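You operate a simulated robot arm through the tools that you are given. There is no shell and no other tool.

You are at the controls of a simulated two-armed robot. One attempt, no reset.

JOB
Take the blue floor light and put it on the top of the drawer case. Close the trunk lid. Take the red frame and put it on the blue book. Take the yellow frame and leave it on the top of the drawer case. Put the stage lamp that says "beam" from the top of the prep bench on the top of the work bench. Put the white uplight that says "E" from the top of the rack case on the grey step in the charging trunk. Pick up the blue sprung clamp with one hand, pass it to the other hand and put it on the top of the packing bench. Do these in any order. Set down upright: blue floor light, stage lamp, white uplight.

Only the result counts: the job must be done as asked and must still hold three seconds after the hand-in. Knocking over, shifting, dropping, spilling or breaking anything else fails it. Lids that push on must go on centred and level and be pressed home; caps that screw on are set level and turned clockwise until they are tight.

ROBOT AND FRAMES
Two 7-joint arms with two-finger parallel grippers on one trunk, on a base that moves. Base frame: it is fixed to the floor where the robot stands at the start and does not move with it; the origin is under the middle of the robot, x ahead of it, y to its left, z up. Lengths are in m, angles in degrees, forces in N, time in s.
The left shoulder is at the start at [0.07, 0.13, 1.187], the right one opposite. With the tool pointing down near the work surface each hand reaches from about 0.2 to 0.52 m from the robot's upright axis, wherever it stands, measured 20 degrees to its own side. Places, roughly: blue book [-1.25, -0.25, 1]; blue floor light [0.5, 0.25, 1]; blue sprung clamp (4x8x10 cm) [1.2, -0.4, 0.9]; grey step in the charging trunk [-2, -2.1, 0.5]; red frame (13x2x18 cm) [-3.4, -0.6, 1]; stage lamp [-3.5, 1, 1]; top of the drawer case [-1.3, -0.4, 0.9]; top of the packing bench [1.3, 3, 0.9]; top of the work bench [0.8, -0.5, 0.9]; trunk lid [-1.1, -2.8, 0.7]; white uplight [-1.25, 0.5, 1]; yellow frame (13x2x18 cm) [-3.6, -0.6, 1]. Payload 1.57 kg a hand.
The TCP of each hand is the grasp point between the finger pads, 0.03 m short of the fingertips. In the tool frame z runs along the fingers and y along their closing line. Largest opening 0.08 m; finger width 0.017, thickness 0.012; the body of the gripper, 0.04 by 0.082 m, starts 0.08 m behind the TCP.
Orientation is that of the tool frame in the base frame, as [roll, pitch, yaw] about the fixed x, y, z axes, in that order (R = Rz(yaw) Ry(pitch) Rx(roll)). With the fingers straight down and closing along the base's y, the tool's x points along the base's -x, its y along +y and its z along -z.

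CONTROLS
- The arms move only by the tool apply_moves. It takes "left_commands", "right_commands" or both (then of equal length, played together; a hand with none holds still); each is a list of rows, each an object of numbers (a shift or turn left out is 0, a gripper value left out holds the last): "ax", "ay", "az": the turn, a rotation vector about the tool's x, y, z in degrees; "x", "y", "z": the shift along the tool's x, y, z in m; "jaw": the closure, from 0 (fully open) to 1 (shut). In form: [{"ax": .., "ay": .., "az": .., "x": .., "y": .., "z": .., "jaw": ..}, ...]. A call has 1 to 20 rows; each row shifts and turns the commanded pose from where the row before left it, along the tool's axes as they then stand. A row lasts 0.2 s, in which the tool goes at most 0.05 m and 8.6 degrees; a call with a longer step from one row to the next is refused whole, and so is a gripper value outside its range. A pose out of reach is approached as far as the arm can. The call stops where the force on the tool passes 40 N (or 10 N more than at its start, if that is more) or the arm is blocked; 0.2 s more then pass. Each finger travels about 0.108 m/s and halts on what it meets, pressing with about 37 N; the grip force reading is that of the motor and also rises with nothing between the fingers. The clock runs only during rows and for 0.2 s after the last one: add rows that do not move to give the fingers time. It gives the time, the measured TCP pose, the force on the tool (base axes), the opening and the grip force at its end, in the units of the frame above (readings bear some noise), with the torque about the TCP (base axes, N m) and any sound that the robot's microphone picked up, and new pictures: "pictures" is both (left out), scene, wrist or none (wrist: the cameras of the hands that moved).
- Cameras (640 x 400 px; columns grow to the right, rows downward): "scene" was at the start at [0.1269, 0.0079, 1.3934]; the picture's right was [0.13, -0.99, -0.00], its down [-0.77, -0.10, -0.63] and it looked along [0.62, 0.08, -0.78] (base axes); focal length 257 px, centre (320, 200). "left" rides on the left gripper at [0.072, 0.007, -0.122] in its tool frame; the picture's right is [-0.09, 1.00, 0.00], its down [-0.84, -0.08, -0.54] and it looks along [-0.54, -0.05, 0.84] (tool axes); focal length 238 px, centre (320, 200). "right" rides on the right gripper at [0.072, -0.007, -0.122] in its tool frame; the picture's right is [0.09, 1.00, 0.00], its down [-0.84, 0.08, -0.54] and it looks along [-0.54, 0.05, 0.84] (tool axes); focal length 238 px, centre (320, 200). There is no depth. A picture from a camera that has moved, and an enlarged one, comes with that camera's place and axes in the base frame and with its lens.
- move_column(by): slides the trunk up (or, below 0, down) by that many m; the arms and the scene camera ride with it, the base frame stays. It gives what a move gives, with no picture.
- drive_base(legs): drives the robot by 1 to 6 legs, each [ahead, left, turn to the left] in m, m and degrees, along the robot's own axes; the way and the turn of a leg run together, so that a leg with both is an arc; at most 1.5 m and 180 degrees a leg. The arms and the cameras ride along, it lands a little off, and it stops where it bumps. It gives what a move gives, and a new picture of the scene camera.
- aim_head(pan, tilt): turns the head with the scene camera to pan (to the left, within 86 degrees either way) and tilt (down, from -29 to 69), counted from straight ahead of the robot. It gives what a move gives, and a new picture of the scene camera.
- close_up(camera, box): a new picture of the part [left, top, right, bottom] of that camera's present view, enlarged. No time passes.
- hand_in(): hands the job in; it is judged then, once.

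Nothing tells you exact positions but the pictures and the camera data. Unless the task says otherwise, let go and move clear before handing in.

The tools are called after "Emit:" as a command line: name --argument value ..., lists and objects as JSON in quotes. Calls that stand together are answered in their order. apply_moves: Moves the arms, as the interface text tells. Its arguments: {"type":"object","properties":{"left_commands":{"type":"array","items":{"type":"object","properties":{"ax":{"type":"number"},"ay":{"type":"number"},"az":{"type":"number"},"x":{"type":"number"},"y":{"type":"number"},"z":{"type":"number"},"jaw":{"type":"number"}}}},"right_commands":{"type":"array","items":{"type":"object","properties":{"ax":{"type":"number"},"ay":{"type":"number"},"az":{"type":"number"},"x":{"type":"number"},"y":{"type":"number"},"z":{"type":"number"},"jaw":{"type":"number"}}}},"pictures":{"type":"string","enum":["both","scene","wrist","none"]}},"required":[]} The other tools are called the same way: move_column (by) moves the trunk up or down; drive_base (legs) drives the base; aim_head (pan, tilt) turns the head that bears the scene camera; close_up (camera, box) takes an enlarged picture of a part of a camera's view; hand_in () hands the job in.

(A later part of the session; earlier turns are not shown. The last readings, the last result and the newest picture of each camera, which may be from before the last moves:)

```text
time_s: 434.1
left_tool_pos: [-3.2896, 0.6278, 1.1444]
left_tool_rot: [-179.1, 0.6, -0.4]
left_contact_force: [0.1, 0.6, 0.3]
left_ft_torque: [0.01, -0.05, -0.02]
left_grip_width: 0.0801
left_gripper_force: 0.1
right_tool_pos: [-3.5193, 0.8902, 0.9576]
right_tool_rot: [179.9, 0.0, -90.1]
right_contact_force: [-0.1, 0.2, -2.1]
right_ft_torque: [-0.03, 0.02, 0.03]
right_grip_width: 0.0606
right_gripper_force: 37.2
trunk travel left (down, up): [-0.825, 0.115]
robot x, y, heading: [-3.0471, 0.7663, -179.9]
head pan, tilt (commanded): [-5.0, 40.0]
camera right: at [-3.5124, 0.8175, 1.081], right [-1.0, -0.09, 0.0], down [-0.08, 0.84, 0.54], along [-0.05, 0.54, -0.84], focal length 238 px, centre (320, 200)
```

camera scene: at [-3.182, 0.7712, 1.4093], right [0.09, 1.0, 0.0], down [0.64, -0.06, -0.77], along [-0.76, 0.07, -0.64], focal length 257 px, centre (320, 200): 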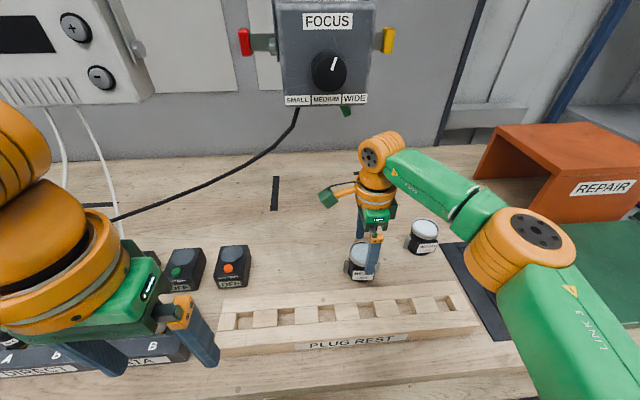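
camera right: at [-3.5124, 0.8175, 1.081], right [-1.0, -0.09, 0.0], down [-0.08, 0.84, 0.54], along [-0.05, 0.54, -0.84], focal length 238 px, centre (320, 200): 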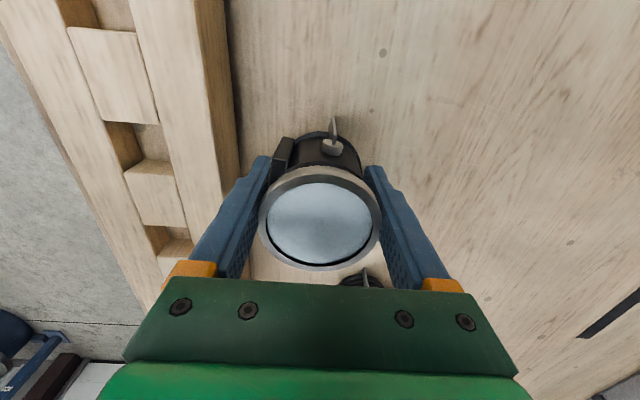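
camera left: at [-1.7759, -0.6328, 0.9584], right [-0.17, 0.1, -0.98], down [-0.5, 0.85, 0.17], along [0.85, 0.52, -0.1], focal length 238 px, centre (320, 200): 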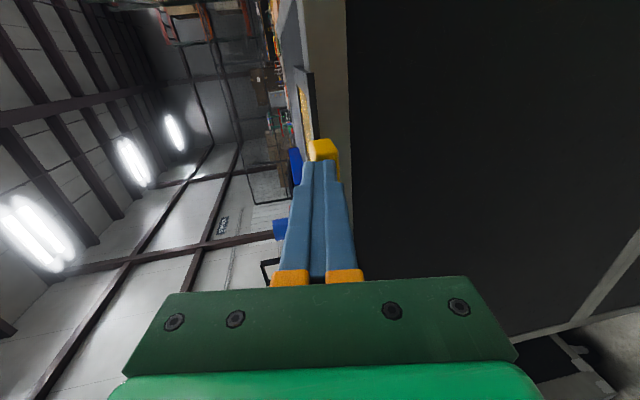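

Held (0.25 kg). Lifting and retracting gently.

Emit:
apply_moves --right_commands '[{"z": -0.006}, {"z": -0.01}, {"z": -0.012}, {"z": -0.012}, {"z": -0.012}, {"z": -0.012}, {"z": -0.01, "y": -0.006}, {"y": -0.012, "z": -0.004}, {"y": -0.018}, {"y": -0.02}, {"y": -0.02}, {"y": -0.02}, {"y": -0.02}, {"y": -0.02}, {"y": -0.015}, {"y": -0.01}, {}]' --pictures "both"

```text
time_s: 437.7
left_tool_pos: [-3.2892, 0.6266, 1.1433]
left_tool_rot: [-179.2, 0.7, -0.3]
left_contact_force: [0.0, 0.7, -0.2]
left_ft_torque: [-0.02, -0.04, 0.01]
left_grip_width: 0.0802
left_gripper_force: 0.0
right_tool_pos: [-3.3591, 0.8907, 1.0367]
right_tool_rot: [-180.0, 0.0, -90.1]
right_contact_force: [0.0, 0.2, -2.1]
right_ft_torque: [-0.02, -0.01, -0.01]
right_grip_width: 0.0606
right_gripper_force: 37.3
trunk travel left (down, up): [-0.825, 0.115]
robot x, y, heading: [-3.0481, 0.7642, -179.8]
head pan, tilt (commanded): [-5.0, 40.0]
camera scene: at [-3.1827, 0.7713, 1.4092], right [0.09, 1.0, 0.0], down [0.64, -0.06, -0.77], along [-0.76, 0.07, -0.64], focal length 257 px, centre (320, 200)
camera right: at [-3.3519, 0.8183, 1.1585], right [-1.0, -0.09, 0.0], down [-0.08, 0.84, 0.54], along [-0.05, 0.54, -0.84], focal length 238 px, centre (320, 200)
```

scene: 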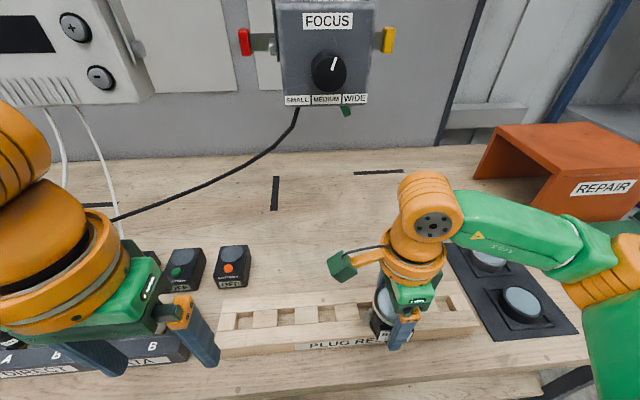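
right: 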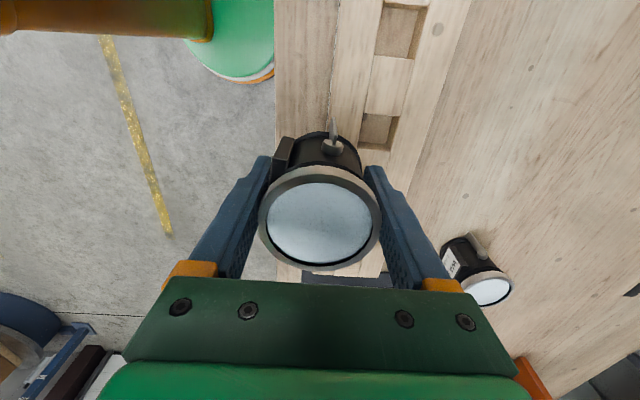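

BEAM lamp is in the right hand. Backing out, then taking the north route (y≈1.65) around the rack case to the work bench.

Emit:
drive_base --legs '[[-0.75, 0, 0], [0, -0.88, 0], [0, 0, -90], [0, 0, -90]]'

Emit:
aim_head --pan 0 --tilt 20

```text
time_s: 453.8
left_tool_pos: [-2.0707, 1.7972, 1.1425]
left_tool_rot: [-179.1, 0.6, 178.9]
left_contact_force: [0.4, -0.2, 0.2]
left_ft_torque: [-0.02, -0.01, -0.03]
left_grip_width: 0.0799
left_gripper_force: 0.1
right_tool_pos: [-2.0049, 1.5319, 1.0364]
right_tool_rot: [-180.0, 0.1, 89.0]
right_contact_force: [0.4, 0.1, -2.2]
right_ft_torque: [-0.02, 0.01, -0.01]
right_grip_width: 0.0601
right_gripper_force: 37.3
trunk travel left (down, up): [-0.825, 0.115]
robot x, y, heading: [-2.3128, 1.6642, -1.1]
head pan, tilt (commanded): [-5.0, 40.0]
camera scene: at [-2.1766, 1.6498, 1.4092], right [-0.1, -0.99, 0.0], down [-0.64, 0.07, -0.77], along [0.76, -0.08, -0.64], focal length 257 px, centre (320, 200)
```

scene: 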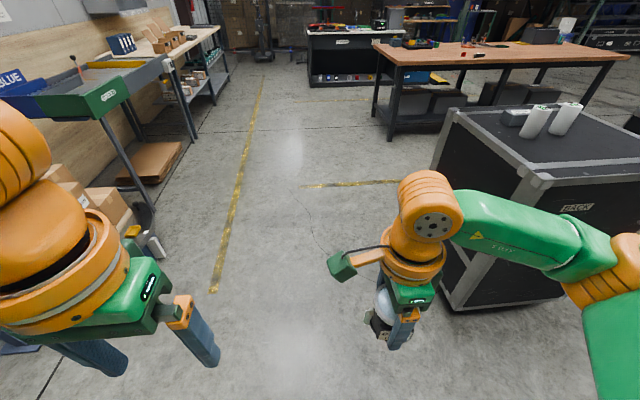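

```text
time_s: 454.6
left_tool_pos: [-2.0704, 1.7945, 1.1432]
left_tool_rot: [-179.2, 0.5, 178.8]
left_contact_force: [0.0, 0.1, 0.4]
left_ft_torque: [0.0, 0.02, -0.02]
left_grip_width: 0.0798
left_gripper_force: 0.0
right_tool_pos: [-2.0052, 1.5305, 1.036]
right_tool_rot: [180.0, 0.0, 88.9]
right_contact_force: [0.0, -0.5, -2.0]
right_ft_torque: [-0.01, 0.01, 0.0]
right_grip_width: 0.0601
right_gripper_force: 37.0
trunk travel left (down, up): [-0.825, 0.115]
robot x, y, heading: [-2.3145, 1.6577, -0.9]
head pan, tilt (commanded): [0.0, 20.0]
camera scene: at [-2.168, 1.6568, 1.4405], right [-0.02, -1.0, 0.0], down [-0.34, 0.01, -0.94], along [0.94, -0.01, -0.34], focal length 257 px, centre (320, 200)
```

scene: 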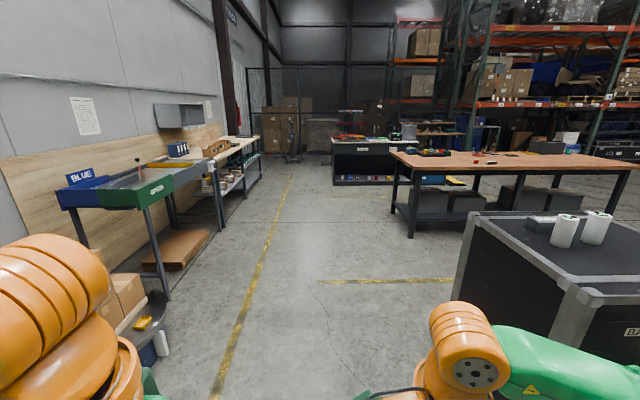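

The lane ahead is clear. Driving forward along it.

Emit:
drive_base --legs '[[1.1, 0, 0.9], [1.05, 0, 0]]'

Emit:
aim_head --pan -45 --tilt 30

```text
time_s: 465.3
left_tool_pos: [0.0953, 1.8147, 1.1432]
left_tool_rot: [-179.1, 0.7, -179.5]
left_contact_force: [0.3, 0.2, -0.3]
left_ft_torque: [-0.01, -0.05, 0.01]
left_grip_width: 0.0802
left_gripper_force: 0.1
right_tool_pos: [0.1688, 1.5523, 1.0365]
right_tool_rot: [180.0, 0.0, 90.8]
right_contact_force: [-0.9, -0.1, -3.1]
right_ft_torque: [0.04, -0.01, 0.02]
right_grip_width: 0.0603
right_gripper_force: 37.2
trunk travel left (down, up): [-0.825, 0.115]
robot x, y, heading: [-0.144, 1.673, 0.8]
head pan, tilt (commanded): [0.0, 20.0]
camera scene: at [0.0017, 1.6728, 1.4407], right [0.02, -1.0, 0.0], down [-0.34, -0.01, -0.94], along [0.94, 0.01, -0.34], focal length 257 px, centre (320, 200)
```

scene: 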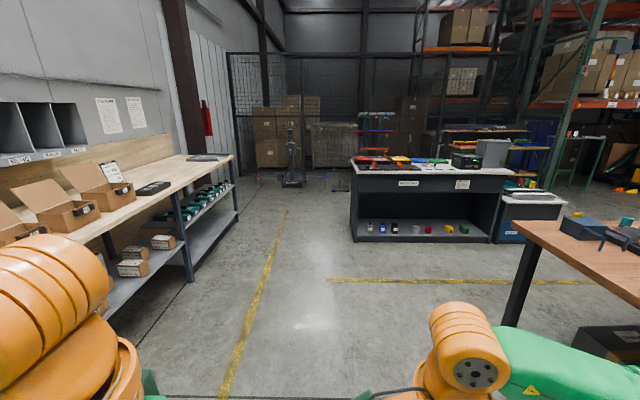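

```text
time_s: 466.5
left_tool_pos: [0.0963, 1.8135, 1.1441]
left_tool_rot: [-179.2, 0.6, -179.4]
left_contact_force: [-0.1, -1.2, -0.5]
left_ft_torque: [0.03, 0.02, 0.0]
left_grip_width: 0.0799
left_gripper_force: 0.0
right_tool_pos: [0.1691, 1.5524, 1.0365]
right_tool_rot: [180.0, 0.0, 90.8]
right_contact_force: [-0.1, -0.1, -2.0]
right_ft_torque: [0.02, 0.01, -0.03]
right_grip_width: 0.0601
right_gripper_force: 36.5
trunk travel left (down, up): [-0.825, 0.115]
robot x, y, heading: [-0.1476, 1.6698, 0.9]
head pan, tilt (commanded): [-45.0, 30.0]
camera scene: at [-0.0256, 1.6085, 1.4246], right [-0.7, -0.72, 0.0], down [-0.36, 0.35, -0.87], along [0.62, -0.6, -0.5], focal length 257 px, centre (320, 200)
```

scene: 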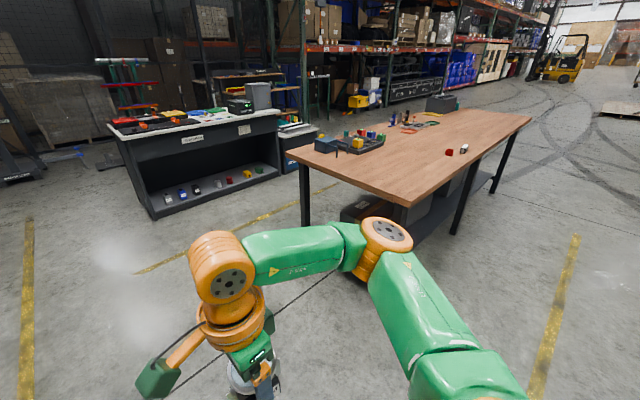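

The work bench spans x 0.39…1.26, y up to ≈0.7. I'll place the BEAM lamp at about (0.53, 0.40), so slide right and move in.

Emit:
drive_base --legs '[[0, -1.14, -0.9], [0.2, 0, 0]]'

Emit:
aim_head --pan 0 --tilt 45

```text
time_s: 473.5
left_tool_pos: [0.3052, 0.669, 1.1436]
left_tool_rot: [-179.1, 0.7, -179.3]
left_contact_force: [-0.3, -0.1, 0.2]
left_ft_torque: [-0.01, -0.04, 0.01]
left_grip_width: 0.0797
left_gripper_force: 0.1
right_tool_pos: [0.3807, 0.4073, 1.0372]
right_tool_rot: [179.8, 0.0, 91.0]
right_contact_force: [0.0, 0.1, -2.1]
right_ft_torque: [-0.03, -0.04, -0.02]
right_grip_width: 0.0602
right_gripper_force: 37.2
trunk travel left (down, up): [-0.825, 0.115]
robot x, y, heading: [0.0733, 0.5233, 1.1]
head pan, tilt (commanded): [-45.0, 30.0]
camera scene: at [0.1843, 0.4623, 1.4249], right [-0.69, -0.72, 0.0], down [-0.36, 0.35, -0.87], along [0.63, -0.6, -0.5], focal length 257 px, centre (320, 200)
```

scene: 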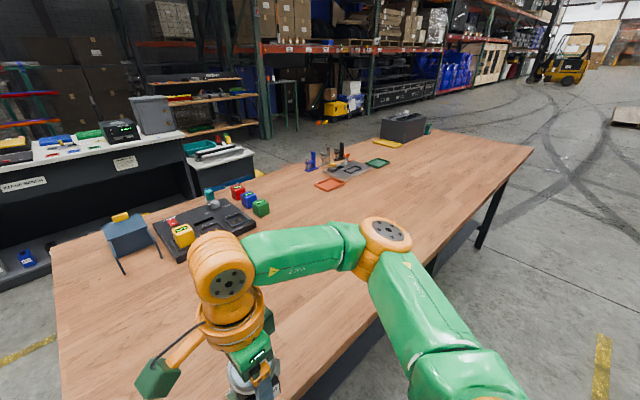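

```text
time_s: 474.6
left_tool_pos: [0.3085, 0.6693, 1.1438]
left_tool_rot: [-179.1, 0.5, -179.1]
left_contact_force: [0.8, -0.1, 0.1]
left_ft_torque: [0.03, 0.04, 0.0]
left_grip_width: 0.0801
left_gripper_force: 0.1
right_tool_pos: [0.3835, 0.4069, 1.0371]
right_tool_rot: [-180.0, 0.0, 91.0]
right_contact_force: [0.4, -0.1, -2.9]
right_ft_torque: [0.02, 0.03, 0.01]
right_grip_width: 0.0599
right_gripper_force: 36.7
trunk travel left (down, up): [-0.825, 0.115]
robot x, y, heading: [0.0728, 0.5286, 0.9]
head pan, tilt (commanded): [0.0, 45.0]
camera scene: at [0.2041, 0.5265, 1.402], right [0.02, -1.0, 0.0], down [-0.71, -0.01, -0.71], along [0.71, 0.01, -0.71], focal length 257 px, centre (320, 200)
```

scene: 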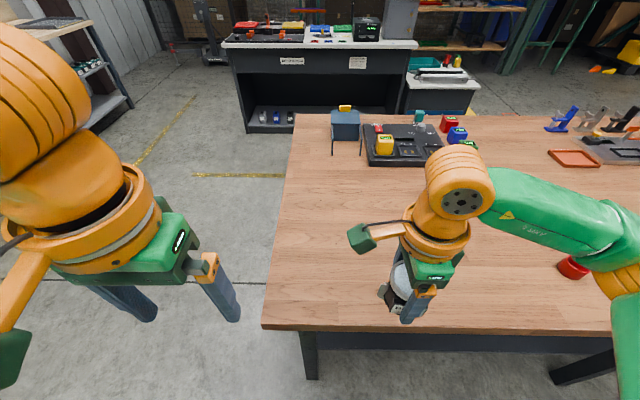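

Bench surface ahead is free. Extending 15 cm and lowering slowly to contact.

Emit:
apply_moves --right_commands '[{"y": 0.01}, {"y": 0.02}, {"y": 0.025}, {"y": 0.025}, {"y": 0.025}, {"y": 0.02}, {"y": 0.015}, {"y": 0.01}, {"z": 0.008}, {"z": 0.015}, {"z": 0.018}, {"z": 0.018}, {"z": 0.015}, {"z": 0.012}, {"z": 0.008}, {"z": 0.006}, {}]' --pictures "wrist"

```text
time_s: 478.2
left_tool_pos: [0.3084, 0.6688, 1.1425]
left_tool_rot: [-179.1, 0.6, -179.4]
left_contact_force: [0.3, -0.4, 0.4]
left_ft_torque: [-0.01, 0.01, 0.01]
left_grip_width: 0.0798
left_gripper_force: 0.1
right_tool_pos: [0.5331, 0.4101, 0.9361]
right_tool_rot: [179.9, 0.0, 91.0]
right_contact_force: [-0.3, -0.6, -3.3]
right_ft_torque: [-0.01, -0.01, -0.01]
right_grip_width: 0.0603
right_gripper_force: 36.9
trunk travel left (down, up): [-0.825, 0.115]
robot x, y, heading: [0.0712, 0.5242, 0.9]
head pan, tilt (commanded): [0.0, 45.0]
camera right: at [0.5254, 0.4804, 1.0583], right [0.99, 0.11, 0.0], down [0.09, -0.84, 0.54], along [0.06, -0.54, -0.84], focal length 238 px, centre (320, 200)
```

right: 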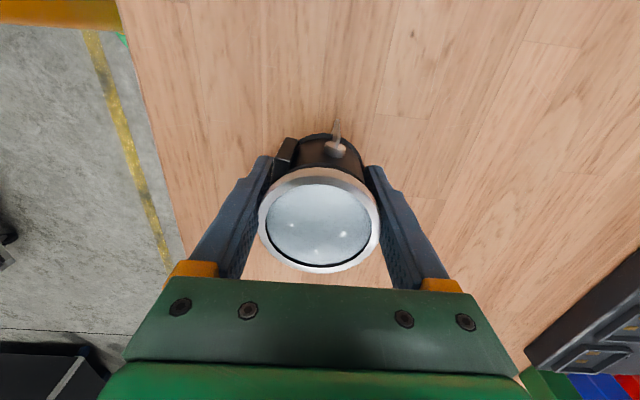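

Emit:
apply_moves --right_commands '[{"z": 0.005}, {"z": 0.004}, {"z": 0.004}, {}]' --pictures "none"

Emit:
apply_moves --right_commands '[{"z": 0.003}, {"z": 0.003}, {}]' --pictures "none"

Emit:
apply_moves --right_commands '[{"z": 0.003}, {"z": 0.003}, {}]' --pictures "none"

```text
time_s: 479.2
left_tool_pos: [0.3091, 0.6695, 1.1432]
left_tool_rot: [-179.1, 0.6, -179.3]
left_contact_force: [0.7, 0.2, 0.5]
left_ft_torque: [-0.01, 0.01, 0.01]
left_grip_width: 0.0801
left_gripper_force: 0.0
right_tool_pos: [0.5339, 0.4101, 0.9223]
right_tool_rot: [179.9, 0.0, 91.0]
right_contact_force: [0.4, 0.4, -1.9]
right_ft_torque: [0.04, 0.0, 0.02]
right_grip_width: 0.0602
right_gripper_force: 36.9
trunk travel left (down, up): [-0.825, 0.115]
robot x, y, heading: [0.0699, 0.5271, 1.0]
head pan, tilt (commanded): [0.0, 45.0]
```

```text
time_s: 480.0
left_tool_pos: [0.3094, 0.6679, 1.1433]
left_tool_rot: [-179.1, 0.6, -179.3]
left_contact_force: [-0.2, 0.1, 0.1]
left_ft_torque: [0.0, 0.0, 0.0]
left_grip_width: 0.08
left_gripper_force: 0.1
right_tool_pos: [0.5343, 0.4094, 0.9177]
right_tool_rot: [179.9, 0.1, 91.0]
right_contact_force: [0.1, 0.4, -0.7]
right_ft_torque: [0.03, 0.02, 0.02]
right_grip_width: 0.0603
right_gripper_force: 37.1
trunk travel left (down, up): [-0.825, 0.115]
robot x, y, heading: [0.0689, 0.5278, 1.2]
head pan, tilt (commanded): [0.0, 45.0]
```

```text
time_s: 480.8
left_tool_pos: [0.3087, 0.6695, 1.143]
left_tool_rot: [-179.2, 0.5, -179.2]
left_contact_force: [0.5, 0.2, -0.3]
left_ft_torque: [-0.03, -0.04, 0.01]
left_grip_width: 0.0802
left_gripper_force: 0.0
right_tool_pos: [0.5332, 0.4099, 0.9098]
right_tool_rot: [-179.9, 0.0, 91.0]
right_contact_force: [0.6, 0.7, -2.9]
right_ft_torque: [0.03, -0.01, -0.03]
right_grip_width: 0.0602
right_gripper_force: 37.4
trunk travel left (down, up): [-0.825, 0.115]
robot x, y, heading: [0.0709, 0.5274, 1.2]
head pan, tilt (commanded): [0.0, 45.0]
```

Emit:
apply_moves --right_commands '[{"z": 0.003}, {"z": 0.002}, {}]' --pictures "none"

Emit:
apply_moves --right_commands '[{"z": 0.003}, {"z": 0.002}, {}]' --pictures "wrist"

```text
time_s: 481.6
left_tool_pos: [0.3078, 0.6688, 1.1429]
left_tool_rot: [-179.1, 0.6, -179.3]
left_contact_force: [0.5, 0.8, -0.5]
left_ft_torque: [-0.01, -0.01, 0.0]
left_grip_width: 0.0802
left_gripper_force: 0.1
right_tool_pos: [0.5338, 0.4095, 0.9063]
right_tool_rot: [-180.0, -0.1, 91.0]
right_contact_force: [1.0, -0.9, 1.3]
right_ft_torque: [0.0, 0.04, 0.03]
right_grip_width: 0.0599
right_gripper_force: 37.5
trunk travel left (down, up): [-0.825, 0.115]
robot x, y, heading: [0.0723, 0.5213, 1.1]
head pan, tilt (commanded): [0.0, 45.0]
```

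```text
time_s: 482.4
left_tool_pos: [0.3073, 0.6696, 1.1428]
left_tool_rot: [-179.0, 0.6, -179.2]
left_contact_force: [-0.4, -0.1, 0.3]
left_ft_torque: [0.0, 0.02, 0.03]
left_grip_width: 0.0799
left_gripper_force: 0.1
right_tool_pos: [0.5334, 0.4106, 0.9018]
right_tool_rot: [179.8, 0.0, 91.0]
right_contact_force: [9.9, -1.3, 24.7]
right_ft_torque: [-0.07, 0.18, 0.03]
right_grip_width: 0.0601
right_gripper_force: 36.7
trunk travel left (down, up): [-0.825, 0.115]
robot x, y, heading: [0.0707, 0.5252, 1.1]
head pan, tilt (commanded): [0.0, 45.0]
camera right: at [0.5244, 0.4822, 1.0251], right [0.99, 0.11, 0.0], down [0.09, -0.84, 0.54], along [0.06, -0.54, -0.84], focal length 238 px, centre (320, 200)
```

right: 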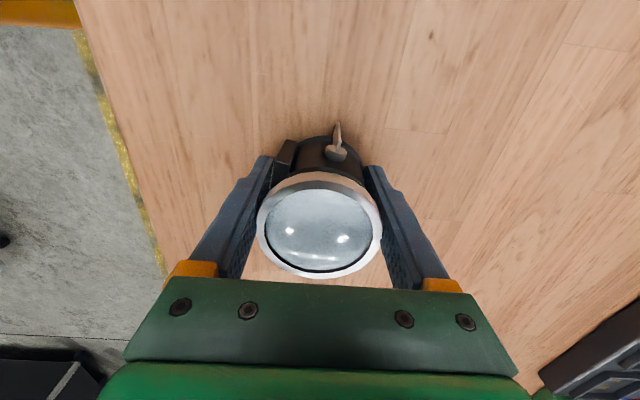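

Seated on the bench. Easing off slightly and releasing.

Emit:
apply_moves --right_commands '[{"z": -0.003}, {}, {"jaw": 0.5}, {"jaw": 0}, {"jaw": 0}, {}, {"z": -0.015}, {"z": -0.03}, {"z": -0.04}, {"z": -0.04}, {"z": -0.03}, {}]' --pictures "both"

Emit:
close_up --camera "right" --box '[200, 60, 440, 260]'

```text
time_s: 485.0
left_tool_pos: [0.3085, 0.6687, 1.1428]
left_tool_rot: [-179.1, 0.6, -179.3]
left_contact_force: [-0.5, -0.3, -0.3]
left_ft_torque: [0.0, -0.02, -0.02]
left_grip_width: 0.08
left_gripper_force: 0.1
right_tool_pos: [0.5342, 0.4101, 1.0598]
right_tool_rot: [180.0, 0.0, 91.0]
right_contact_force: [0.0, -0.1, -0.2]
right_ft_torque: [-0.02, 0.01, 0.01]
right_grip_width: 0.0799
right_gripper_force: 0.1
trunk travel left (down, up): [-0.825, 0.115]
robot x, y, heading: [0.0718, 0.5281, 0.8]
head pan, tilt (commanded): [0.0, 45.0]
camera scene: at [0.2042, 0.5267, 1.402], right [0.02, -1.0, 0.0], down [-0.71, -0.01, -0.71], along [0.71, 0.01, -0.71], focal length 257 px, centre (320, 200)
camera right: at [0.5258, 0.4806, 1.1815], right [0.99, 0.11, 0.0], down [0.09, -0.84, 0.54], along [0.06, -0.54, -0.84], focal length 238 px, centre (320, 200)
```

scene: 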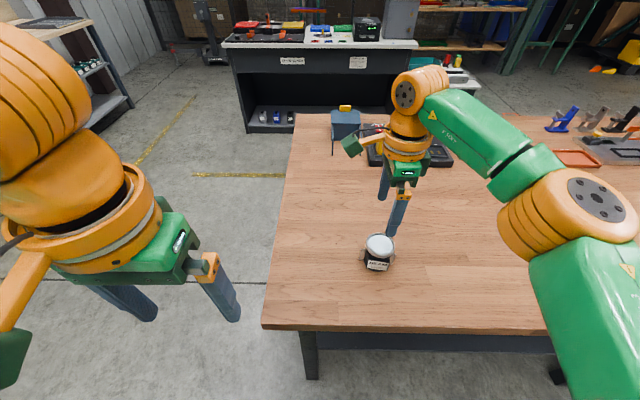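
right: 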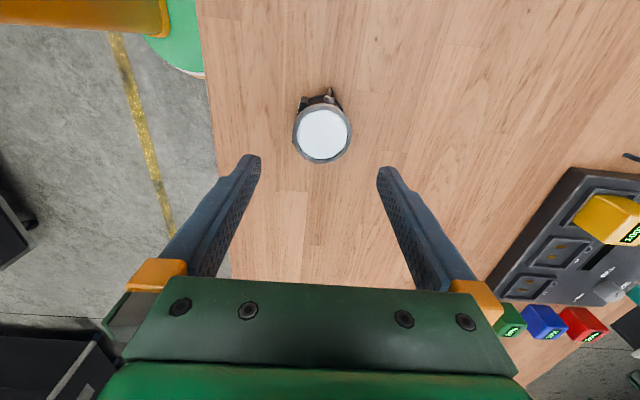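

```text
2.00 times, centred on (320, 160) of right
camera zoom: at [0.5258, 0.4806, 1.1815], right [0.99, 0.11, 0.0], down [0.09, -0.84, 0.54], along [0.06, -0.54, -0.84], focal length 477 px, centre (320, 280)
```

zoom: 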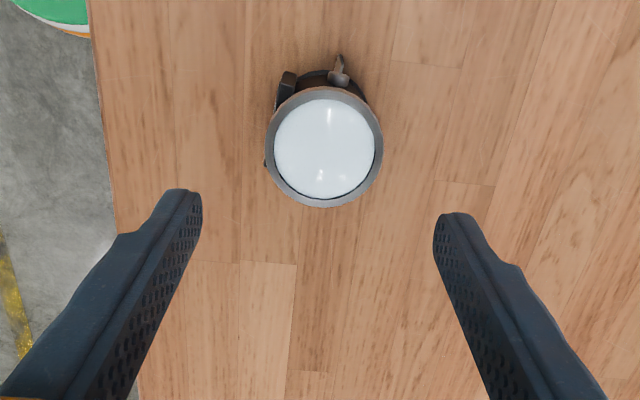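

BEAM stands upright on the work bench. Now I retract the right hand to neutral and drive around the bench's north end to the far side for the blue sprung clamp.

Emit:
apply_moves --right_commands '[{"y": -0.04}, {"y": -0.04}, {"y": -0.04}, {"y": -0.04}, {"az": -8.2}, {"az": -8.2}, {"az": -8.2}, {"az": -8.2}, {"az": -8.2}, {"az": -8.2}, {"az": -8.2}, {"az": -8.2}, {"az": -8.2}, {"az": -8.2}, {"az": -8.0}, {"z": -0.04}, {"z": -0.03}, {}]' --pictures "none"

Emit:
drive_base --legs '[[-0.15, 0, -0.9], [0, 0.9, 0], [1.5, 0, 0], [0.3, 0, 0]]'

Emit:
aim_head --pan -70 --tilt 30

```text
time_s: 488.8
left_tool_pos: [0.3079, 0.6689, 1.1433]
left_tool_rot: [-179.1, 0.6, -179.3]
left_contact_force: [-0.1, -0.9, 0.4]
left_ft_torque: [-0.04, 0.0, -0.02]
left_grip_width: 0.0801
left_gripper_force: 0.0
right_tool_pos: [0.3734, 0.4087, 1.132]
right_tool_rot: [180.0, 0.1, -179.0]
right_contact_force: [-0.2, -0.3, 0.7]
right_ft_torque: [-0.01, -0.01, -0.04]
right_grip_width: 0.0801
right_gripper_force: 0.0
trunk travel left (down, up): [-0.825, 0.115]
robot x, y, heading: [0.0716, 0.529, 1.0]
head pan, tilt (commanded): [0.0, 45.0]
```

```text
time_s: 503.3
left_tool_pos: [1.9598, 1.6096, 1.1446]
left_tool_rot: [-179.1, 0.8, -179.2]
left_contact_force: [-0.4, -0.7, 0.9]
left_ft_torque: [-0.01, 0.01, 0.0]
left_grip_width: 0.0801
left_gripper_force: 0.1
right_tool_pos: [2.0229, 1.3499, 1.1326]
right_tool_rot: [180.0, 0.1, -179.0]
right_contact_force: [0.5, -0.3, -0.4]
right_ft_torque: [0.03, -0.01, 0.04]
right_grip_width: 0.0801
right_gripper_force: 0.1
trunk travel left (down, up): [-0.825, 0.115]
robot x, y, heading: [1.7253, 1.4675, 1.3]
head pan, tilt (commanded): [0.0, 45.0]
camera scene: at [1.8539, 1.4671, 1.4023], right [0.02, -1.0, 0.0], down [-0.71, -0.01, -0.71], along [0.71, 0.01, -0.71], focal length 257 px, centre (320, 200)
```

scene: 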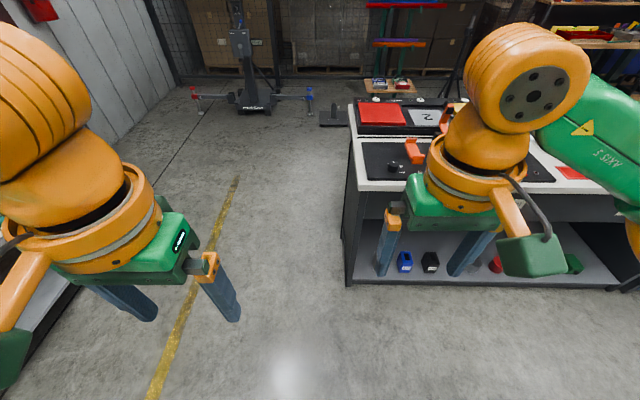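

```text
time_s: 504.7
left_tool_pos: [1.962, 1.6096, 1.1431]
left_tool_rot: [-179.0, 0.7, -179.2]
left_contact_force: [0.7, -0.4, -0.8]
left_ft_torque: [-0.01, -0.01, 0.01]
left_grip_width: 0.0801
left_gripper_force: 0.0
right_tool_pos: [2.0253, 1.3495, 1.1313]
right_tool_rot: [-179.9, -0.1, -179.1]
right_contact_force: [0.0, 0.2, 0.0]
right_ft_torque: [0.02, -0.01, -0.01]
right_grip_width: 0.08
right_gripper_force: 0.0
trunk travel left (down, up): [-0.825, 0.115]
robot x, y, heading: [1.7287, 1.4626, 1.0]
head pan, tilt (commanded): [-70.0, 30.0]
camera scene: at [1.8081, 1.3812, 1.4246], right [-0.93, -0.36, 0.0], down [-0.18, 0.47, -0.87], along [0.31, -0.81, -0.5], focal length 257 px, centre (320, 200)
```

scene: 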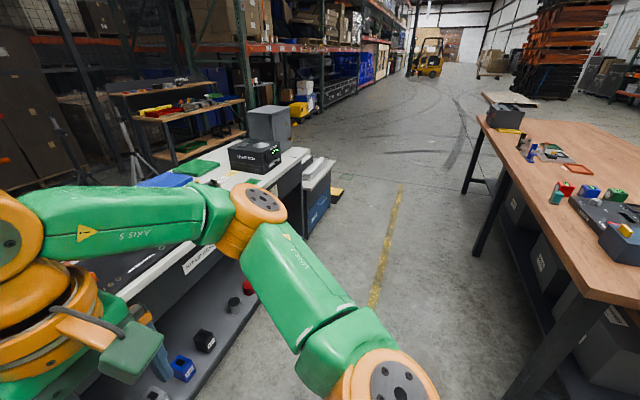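

There's a ~1.1 m corridor between the work bench and the white-topped bench. I'll turn to face −x here and slide along it.

Emit:
drive_base --legs '[[0, 0, 90], [0, 0, 89], [0, 1.0, 0], [0, 0.8, 0]]'

Emit:
aim_head --pan 0 --tilt 40

Emit:
close_up --camera "scene" --box '[160, 150, 480, 350]'

```text
time_s: 521.4
left_tool_pos: [1.4843, -0.4701, 1.1432]
left_tool_rot: [-179.1, 0.7, -0.6]
left_contact_force: [0.7, 0.6, 0.1]
left_ft_torque: [-0.02, 0.01, -0.01]
left_grip_width: 0.0799
left_gripper_force: 0.2
right_tool_pos: [1.4262, -0.2099, 1.1308]
right_tool_rot: [180.0, 0.0, -0.3]
right_contact_force: [-0.1, 0.6, 0.1]
right_ft_torque: [0.02, 0.02, -0.01]
right_grip_width: 0.0801
right_gripper_force: 0.1
trunk travel left (down, up): [-0.825, 0.115]
robot x, y, heading: [1.7248, -0.3333, 179.9]
head pan, tilt (commanded): [-70.0, 30.0]
camera scene: at [1.6451, -0.2492, 1.4245], right [0.94, 0.34, 0.0], down [0.17, -0.47, -0.87], along [-0.29, 0.81, -0.5], focal length 257 px, centre (320, 200)
```

scene: 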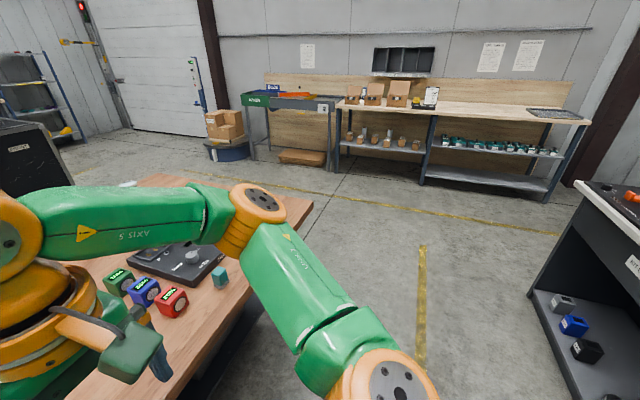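

```text
time_s: 522.8
left_tool_pos: [1.4843, -0.4709, 1.1444]
left_tool_rot: [-179.1, 0.7, -0.6]
left_contact_force: [0.1, 0.5, 0.1]
left_ft_torque: [-0.01, -0.02, 0.01]
left_grip_width: 0.0801
left_gripper_force: 0.1
right_tool_pos: [1.4263, -0.2095, 1.1307]
right_tool_rot: [-179.9, 0.1, -0.3]
right_contact_force: [0.6, 1.2, -1.2]
right_ft_torque: [0.0, 0.01, -0.01]
right_grip_width: 0.0797
right_gripper_force: 0.0
trunk travel left (down, up): [-0.825, 0.115]
robot x, y, heading: [1.7238, -0.3335, 179.8]
head pan, tilt (commanded): [0.0, 40.0]
camera scene: at [1.5907, -0.3352, 1.4093], right [0.0, 1.0, 0.0], down [0.64, 0.0, -0.77], along [-0.77, 0.0, -0.64], focal length 257 px, centre (320, 200)
```

scene: 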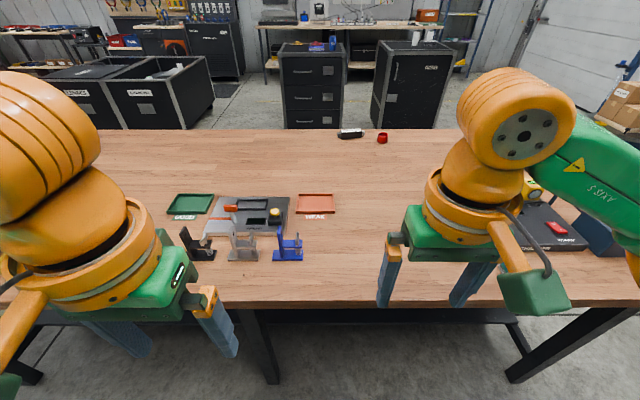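

```text
2.00 times, centred on (320, 250) of scene
camera zoom: at [1.5907, -0.3352, 1.4093], right [0.0, 1.0, 0.0], down [0.64, 0.0, -0.77], along [-0.77, 0.0, -0.64], focal length 514 px, centre (320, 100)
```

zoom: 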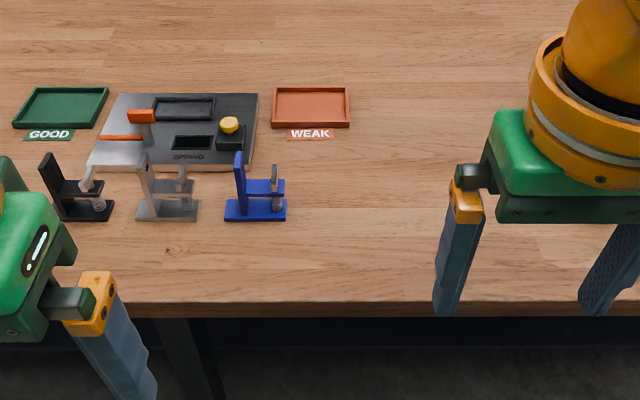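

Emit:
close_up --camera "scene" --box '[170, 215, 320, 275]'

Emit:
close_up --camera "scene" --box '[260, 220, 320, 270]'

Emit:
close_up --camera "right" --box '[0, 0, 640, 400]'

Emit:
close_up --camera "left" --box '[0, 0, 640, 400]'

```text
4.27 times, centred on (245, 245) of scene
camera zoom: at [1.5907, -0.3352, 1.4093], right [0.0, 1.0, 0.0], down [0.64, 0.0, -0.77], along [-0.77, 0.0, -0.64], focal length 1097 px, centre (640, 8)
```

zoom: 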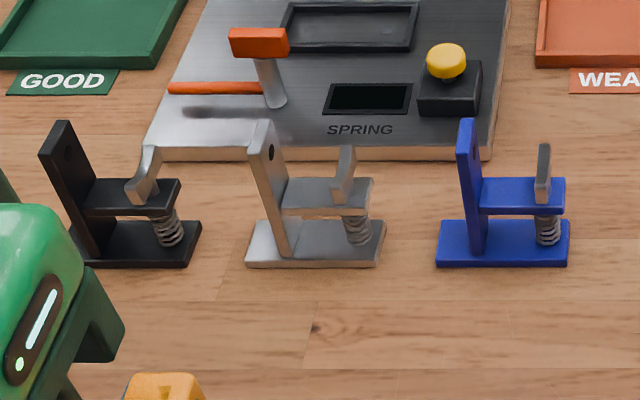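

```text
8.00 times, centred on (290, 245) of scene
camera zoom: at [1.5907, -0.3352, 1.4093], right [0.0, 1.0, 0.0], down [0.64, 0.0, -0.77], along [-0.77, 0.0, -0.64], focal length 2057 px, centre (560, -160)
```

zoom: 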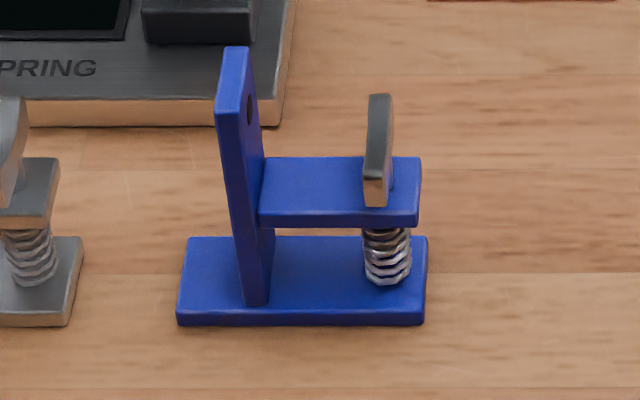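

```text
1.00 times, centred on (320, 200) of right (not enlarged: the box is as wide or as high as the picture)
camera zoom: at [1.4981, -0.2043, 1.2534], right [0.09, -1.0, 0.0], down [-0.84, -0.07, 0.54], along [-0.54, -0.05, -0.84], focal length 238 px, centre (320, 200)
```

zoom: 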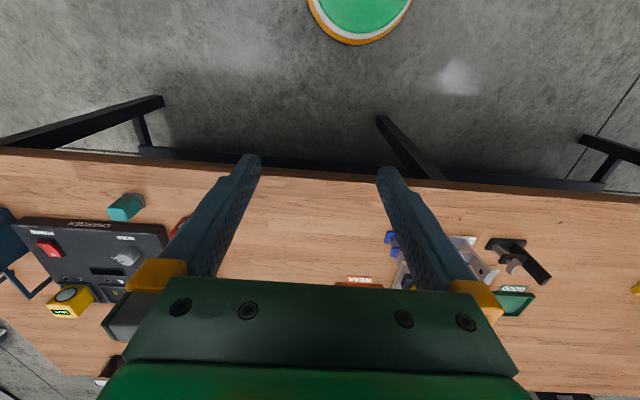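

```text
1.00 times, centred on (320, 200) of left (not enlarged: the box is as wide or as high as the picture)
camera zoom: at [1.557, -0.4798, 1.2643], right [-0.1, -0.99, -0.02], down [-0.83, 0.08, 0.55], along [-0.55, 0.07, -0.83], focal length 238 px, centre (320, 200)
```

zoom: 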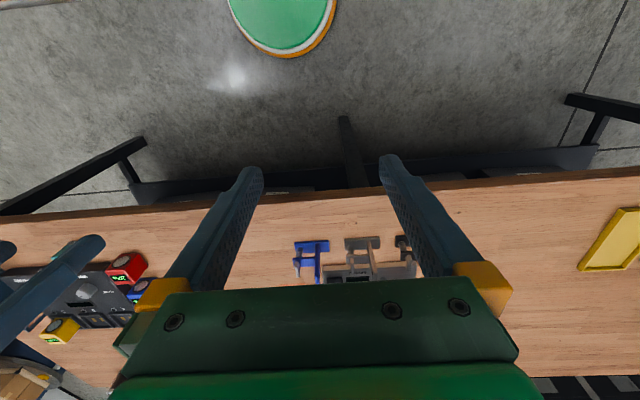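

The blue clamp has a thin upright post (≈9 mm thick) at its left end, centred near (1.168,-0.432), top z≈0.965. I'll pick it by the post with the left hand, then hand it over to the right. Moving closer.

Emit:
drive_base --legs '[[0.13, -0.04, 0]]'

Emit:
apply_moves --left_commands '[{"x": -0.04, "jaw": 0.55, "ax": 0.9}, {"x": -0.04}, {"x": -0.04}, {"x": -0.035, "z": 0.02}, {"z": 0.02}, {}]'

Emit:
close_up --camera "left" --box '[200, 60, 440, 260]'

```text
time_s: 524.1
left_tool_pos: [1.3607, -0.433, 1.144]
left_tool_rot: [-179.1, 0.8, -0.4]
left_contact_force: [0.5, -0.6, -0.4]
left_ft_torque: [0.02, 0.01, -0.01]
left_grip_width: 0.0798
left_gripper_force: 0.1
right_tool_pos: [1.3012, -0.1712, 1.1325]
right_tool_rot: [180.0, 0.2, -0.3]
right_contact_force: [0.0, 0.1, -0.8]
right_ft_torque: [0.01, 0.05, 0.02]
right_grip_width: 0.0799
right_gripper_force: 0.0
trunk travel left (down, up): [-0.825, 0.115]
robot x, y, heading: [1.5993, -0.2937, 179.8]
head pan, tilt (commanded): [0.0, 40.0]
camera scene: at [1.4667, -0.2973, 1.4096], right [0.0, 1.0, 0.0], down [0.64, 0.0, -0.77], along [-0.77, 0.0, -0.64], focal length 257 px, centre (320, 200)
```

scene: 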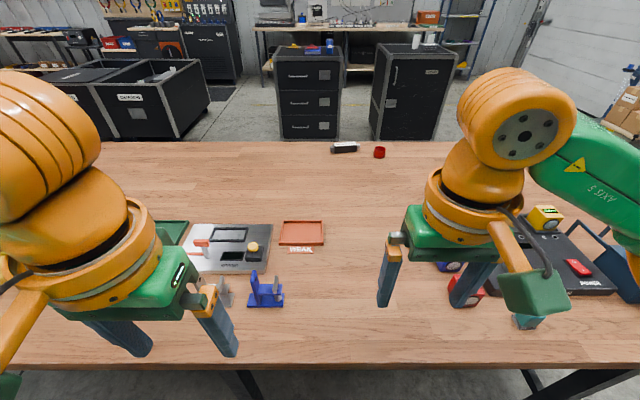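

```text
time_s: 525.5
left_tool_pos: [1.2007, -0.4297, 1.1059]
left_tool_rot: [-178.1, 0.7, -0.5]
left_contact_force: [0.2, 0.1, 0.2]
left_ft_torque: [0.01, 0.01, -0.01]
left_grip_width: 0.0363
left_gripper_force: 0.0
right_tool_pos: [1.2983, -0.1707, 1.1325]
right_tool_rot: [180.0, 0.0, -0.2]
right_contact_force: [0.4, -0.4, 0.0]
right_ft_torque: [0.01, 0.01, 0.02]
right_grip_width: 0.08
right_gripper_force: 0.0
trunk travel left (down, up): [-0.825, 0.115]
robot x, y, heading: [1.6006, -0.2959, 180.0]
head pan, tilt (commanded): [0.0, 40.0]
camera scene: at [1.4637, -0.2962, 1.4093], right [0.0, 1.0, 0.0], down [0.64, 0.0, -0.77], along [-0.77, 0.0, -0.64], focal length 257 px, centre (320, 200)
camera left: at [1.2742, -0.4409, 1.2267], right [-0.1, -0.99, -0.03], down [-0.83, 0.07, 0.55], along [-0.55, 0.08, -0.83], focal length 238 px, centre (320, 200)
```

scene: 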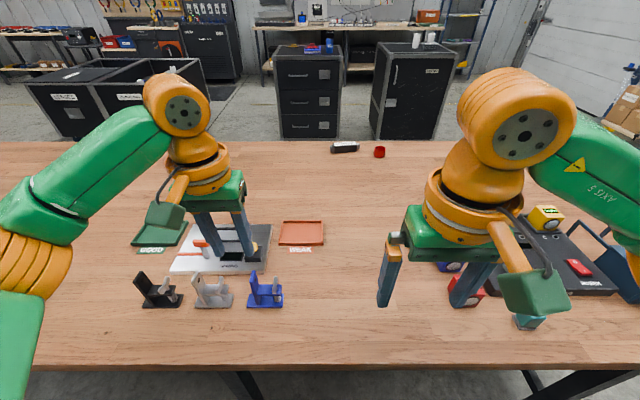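
left: 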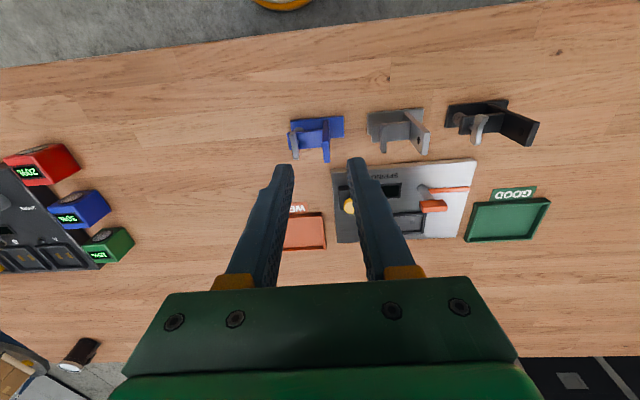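

```text
2.00 times, centred on (320, 160) of left
camera zoom: at [1.2742, -0.4409, 1.2267], right [-0.1, -0.99, -0.03], down [-0.83, 0.07, 0.55], along [-0.55, 0.08, -0.83], focal length 477 px, centre (320, 280)
```

zoom: 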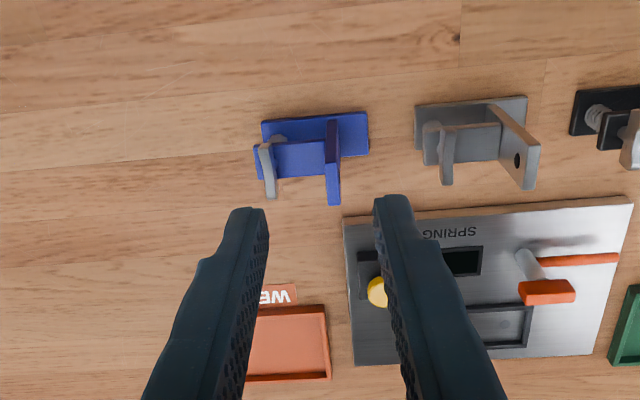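

Post confirmed at about (1.168,-0.430). Correcting roll, narrowing the jaw to 28 mm, and moving above it.

Emit:
apply_moves --left_commands '[{"ax": -1.9, "jaw": 0.65}, {"x": -0.033}, {"z": 0.04}, {"z": 0.03}, {}]' --pictures "wrist"

Emit:
close_up --camera "left" --box '[200, 60, 440, 260]'

```text
time_s: 526.7
left_tool_pos: [1.1672, -0.4304, 1.0342]
left_tool_rot: [179.9, 0.8, -0.5]
left_contact_force: [0.1, -0.1, 0.9]
left_ft_torque: [-0.03, 0.03, 0.01]
left_grip_width: 0.028
left_gripper_force: 0.0
right_tool_pos: [1.2979, -0.1711, 1.1316]
right_tool_rot: [180.0, 0.1, -0.4]
right_contact_force: [0.1, -0.8, 0.2]
right_ft_torque: [-0.02, -0.02, -0.01]
right_grip_width: 0.0802
right_gripper_force: 0.1
trunk travel left (down, up): [-0.825, 0.115]
robot x, y, heading: [1.594, -0.2948, 179.8]
head pan, tilt (commanded): [0.0, 40.0]
camera left: at [1.2406, -0.4359, 1.1542], right [-0.1, -0.99, 0.0], down [-0.83, 0.09, 0.55], along [-0.55, 0.05, -0.83], focal length 238 px, centre (320, 200)
```

left: 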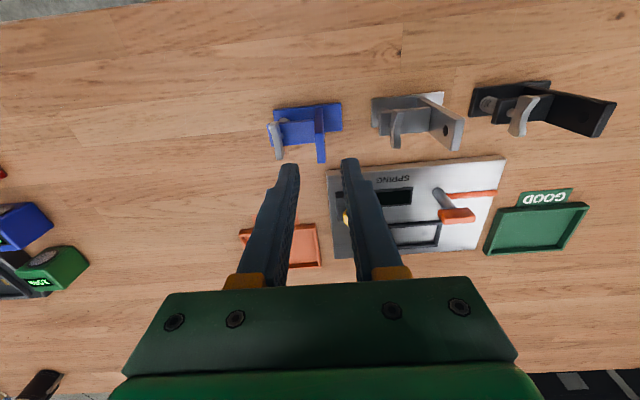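

```text
2.00 times, centred on (320, 160) of left
camera zoom: at [1.2406, -0.4359, 1.1542], right [-0.1, -0.99, 0.0], down [-0.83, 0.09, 0.55], along [-0.55, 0.05, -0.83], focal length 477 px, centre (320, 280)
```

zoom: 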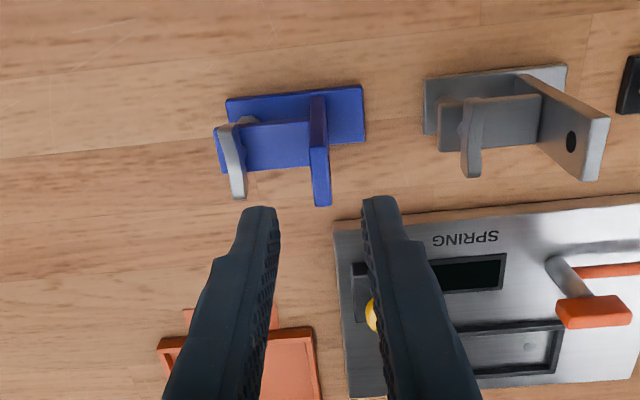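

Good alignment with clearance to the lever. Descending onto the post.

Emit:
apply_moves --left_commands '[{"z": 0.03}, {"z": 0.025}, {"z": 0.02}, {"z": 0.006}, {}]' --pictures "wrist"

Emit:
close_up --camera "left" --box '[200, 100, 440, 300]'

```text
time_s: 527.9
left_tool_pos: [1.1666, -0.4285, 0.953]
left_tool_rot: [179.9, 0.5, -0.5]
left_contact_force: [0.1, 0.4, -0.3]
left_ft_torque: [-0.01, -0.01, 0.0]
left_grip_width: 0.0278
left_gripper_force: 0.0
right_tool_pos: [1.2987, -0.1713, 1.1317]
right_tool_rot: [-179.9, 0.0, -0.2]
right_contact_force: [0.4, 0.0, -0.4]
right_ft_torque: [-0.01, 0.0, 0.01]
right_grip_width: 0.0798
right_gripper_force: 0.0
trunk travel left (down, up): [-0.825, 0.115]
robot x, y, heading: [1.5983, -0.294, 180.1]
head pan, tilt (commanded): [0.0, 40.0]
camera left: at [1.2393, -0.4356, 1.0745], right [-0.1, -0.99, 0.0], down [-0.83, 0.09, 0.55], along [-0.55, 0.05, -0.83], focal length 238 px, centre (320, 200)
```

left: 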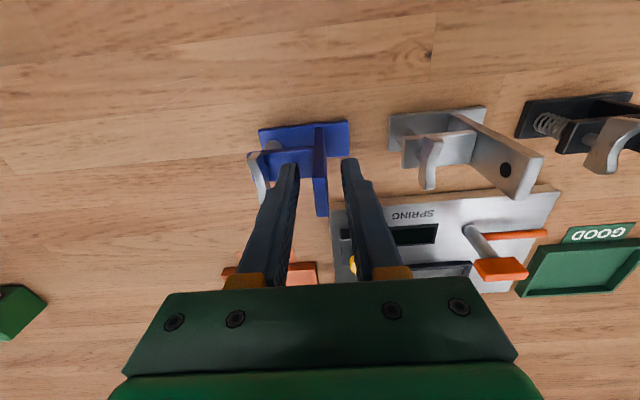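

```text
2.00 times, centred on (320, 200) of left
camera zoom: at [1.2393, -0.4356, 1.0745], right [-0.1, -0.99, 0.0], down [-0.83, 0.09, 0.55], along [-0.55, 0.05, -0.83], focal length 477 px, centre (320, 200)
```

zoom: 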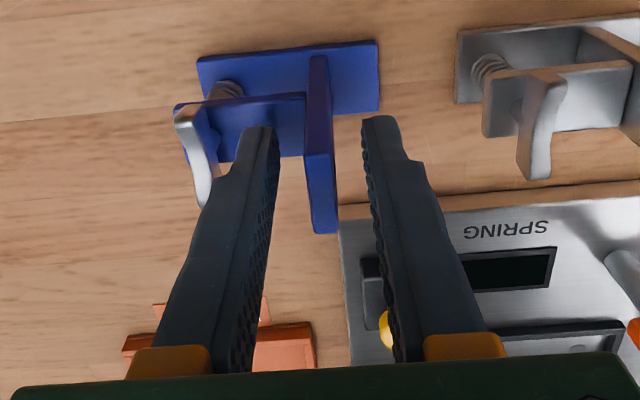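

The post is between the fingers. Gripping and lifting.

Emit:
apply_moves --left_commands '[{"jaw": 1}, {"jaw": 1}, {}, {"z": -0.003}, {"z": -0.006}, {"z": -0.01}, {"z": -0.012}, {"z": -0.012}, {"z": -0.012}, {"z": -0.012}, {}]' --pictures "both"

```text
time_s: 530.3
left_tool_pos: [1.1653, -0.4294, 1.0209]
left_tool_rot: [179.8, 0.7, -0.6]
left_contact_force: [0.7, -0.1, -2.7]
left_ft_torque: [-0.01, -0.04, -0.02]
left_grip_width: 0.0078
left_gripper_force: 27.0
right_tool_pos: [1.2982, -0.1717, 1.1318]
right_tool_rot: [180.0, 0.0, -0.2]
right_contact_force: [-0.2, 0.5, 0.0]
right_ft_torque: [-0.03, 0.01, 0.03]
right_grip_width: 0.0801
right_gripper_force: 0.0
trunk travel left (down, up): [-0.825, 0.115]
robot x, y, heading: [1.592, -0.2982, 179.7]
head pan, tilt (commanded): [0.0, 40.0]
camera scene: at [1.4624, -0.2963, 1.4092], right [0.0, 1.0, 0.0], down [0.64, 0.0, -0.77], along [-0.77, 0.0, -0.64], focal length 257 px, centre (320, 200)
camera left: at [1.239, -0.436, 1.1424], right [-0.1, -0.99, 0.0], down [-0.83, 0.09, 0.55], along [-0.55, 0.05, -0.83], focal length 238 px, centre (320, 200)
```

scene: 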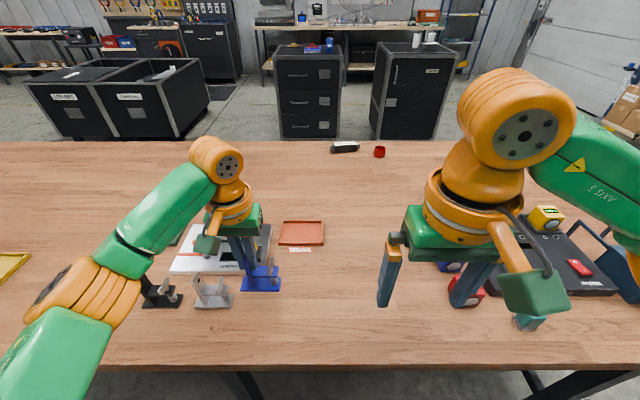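
left: 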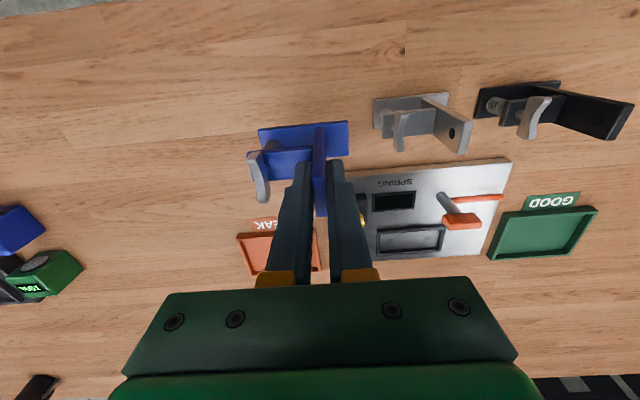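

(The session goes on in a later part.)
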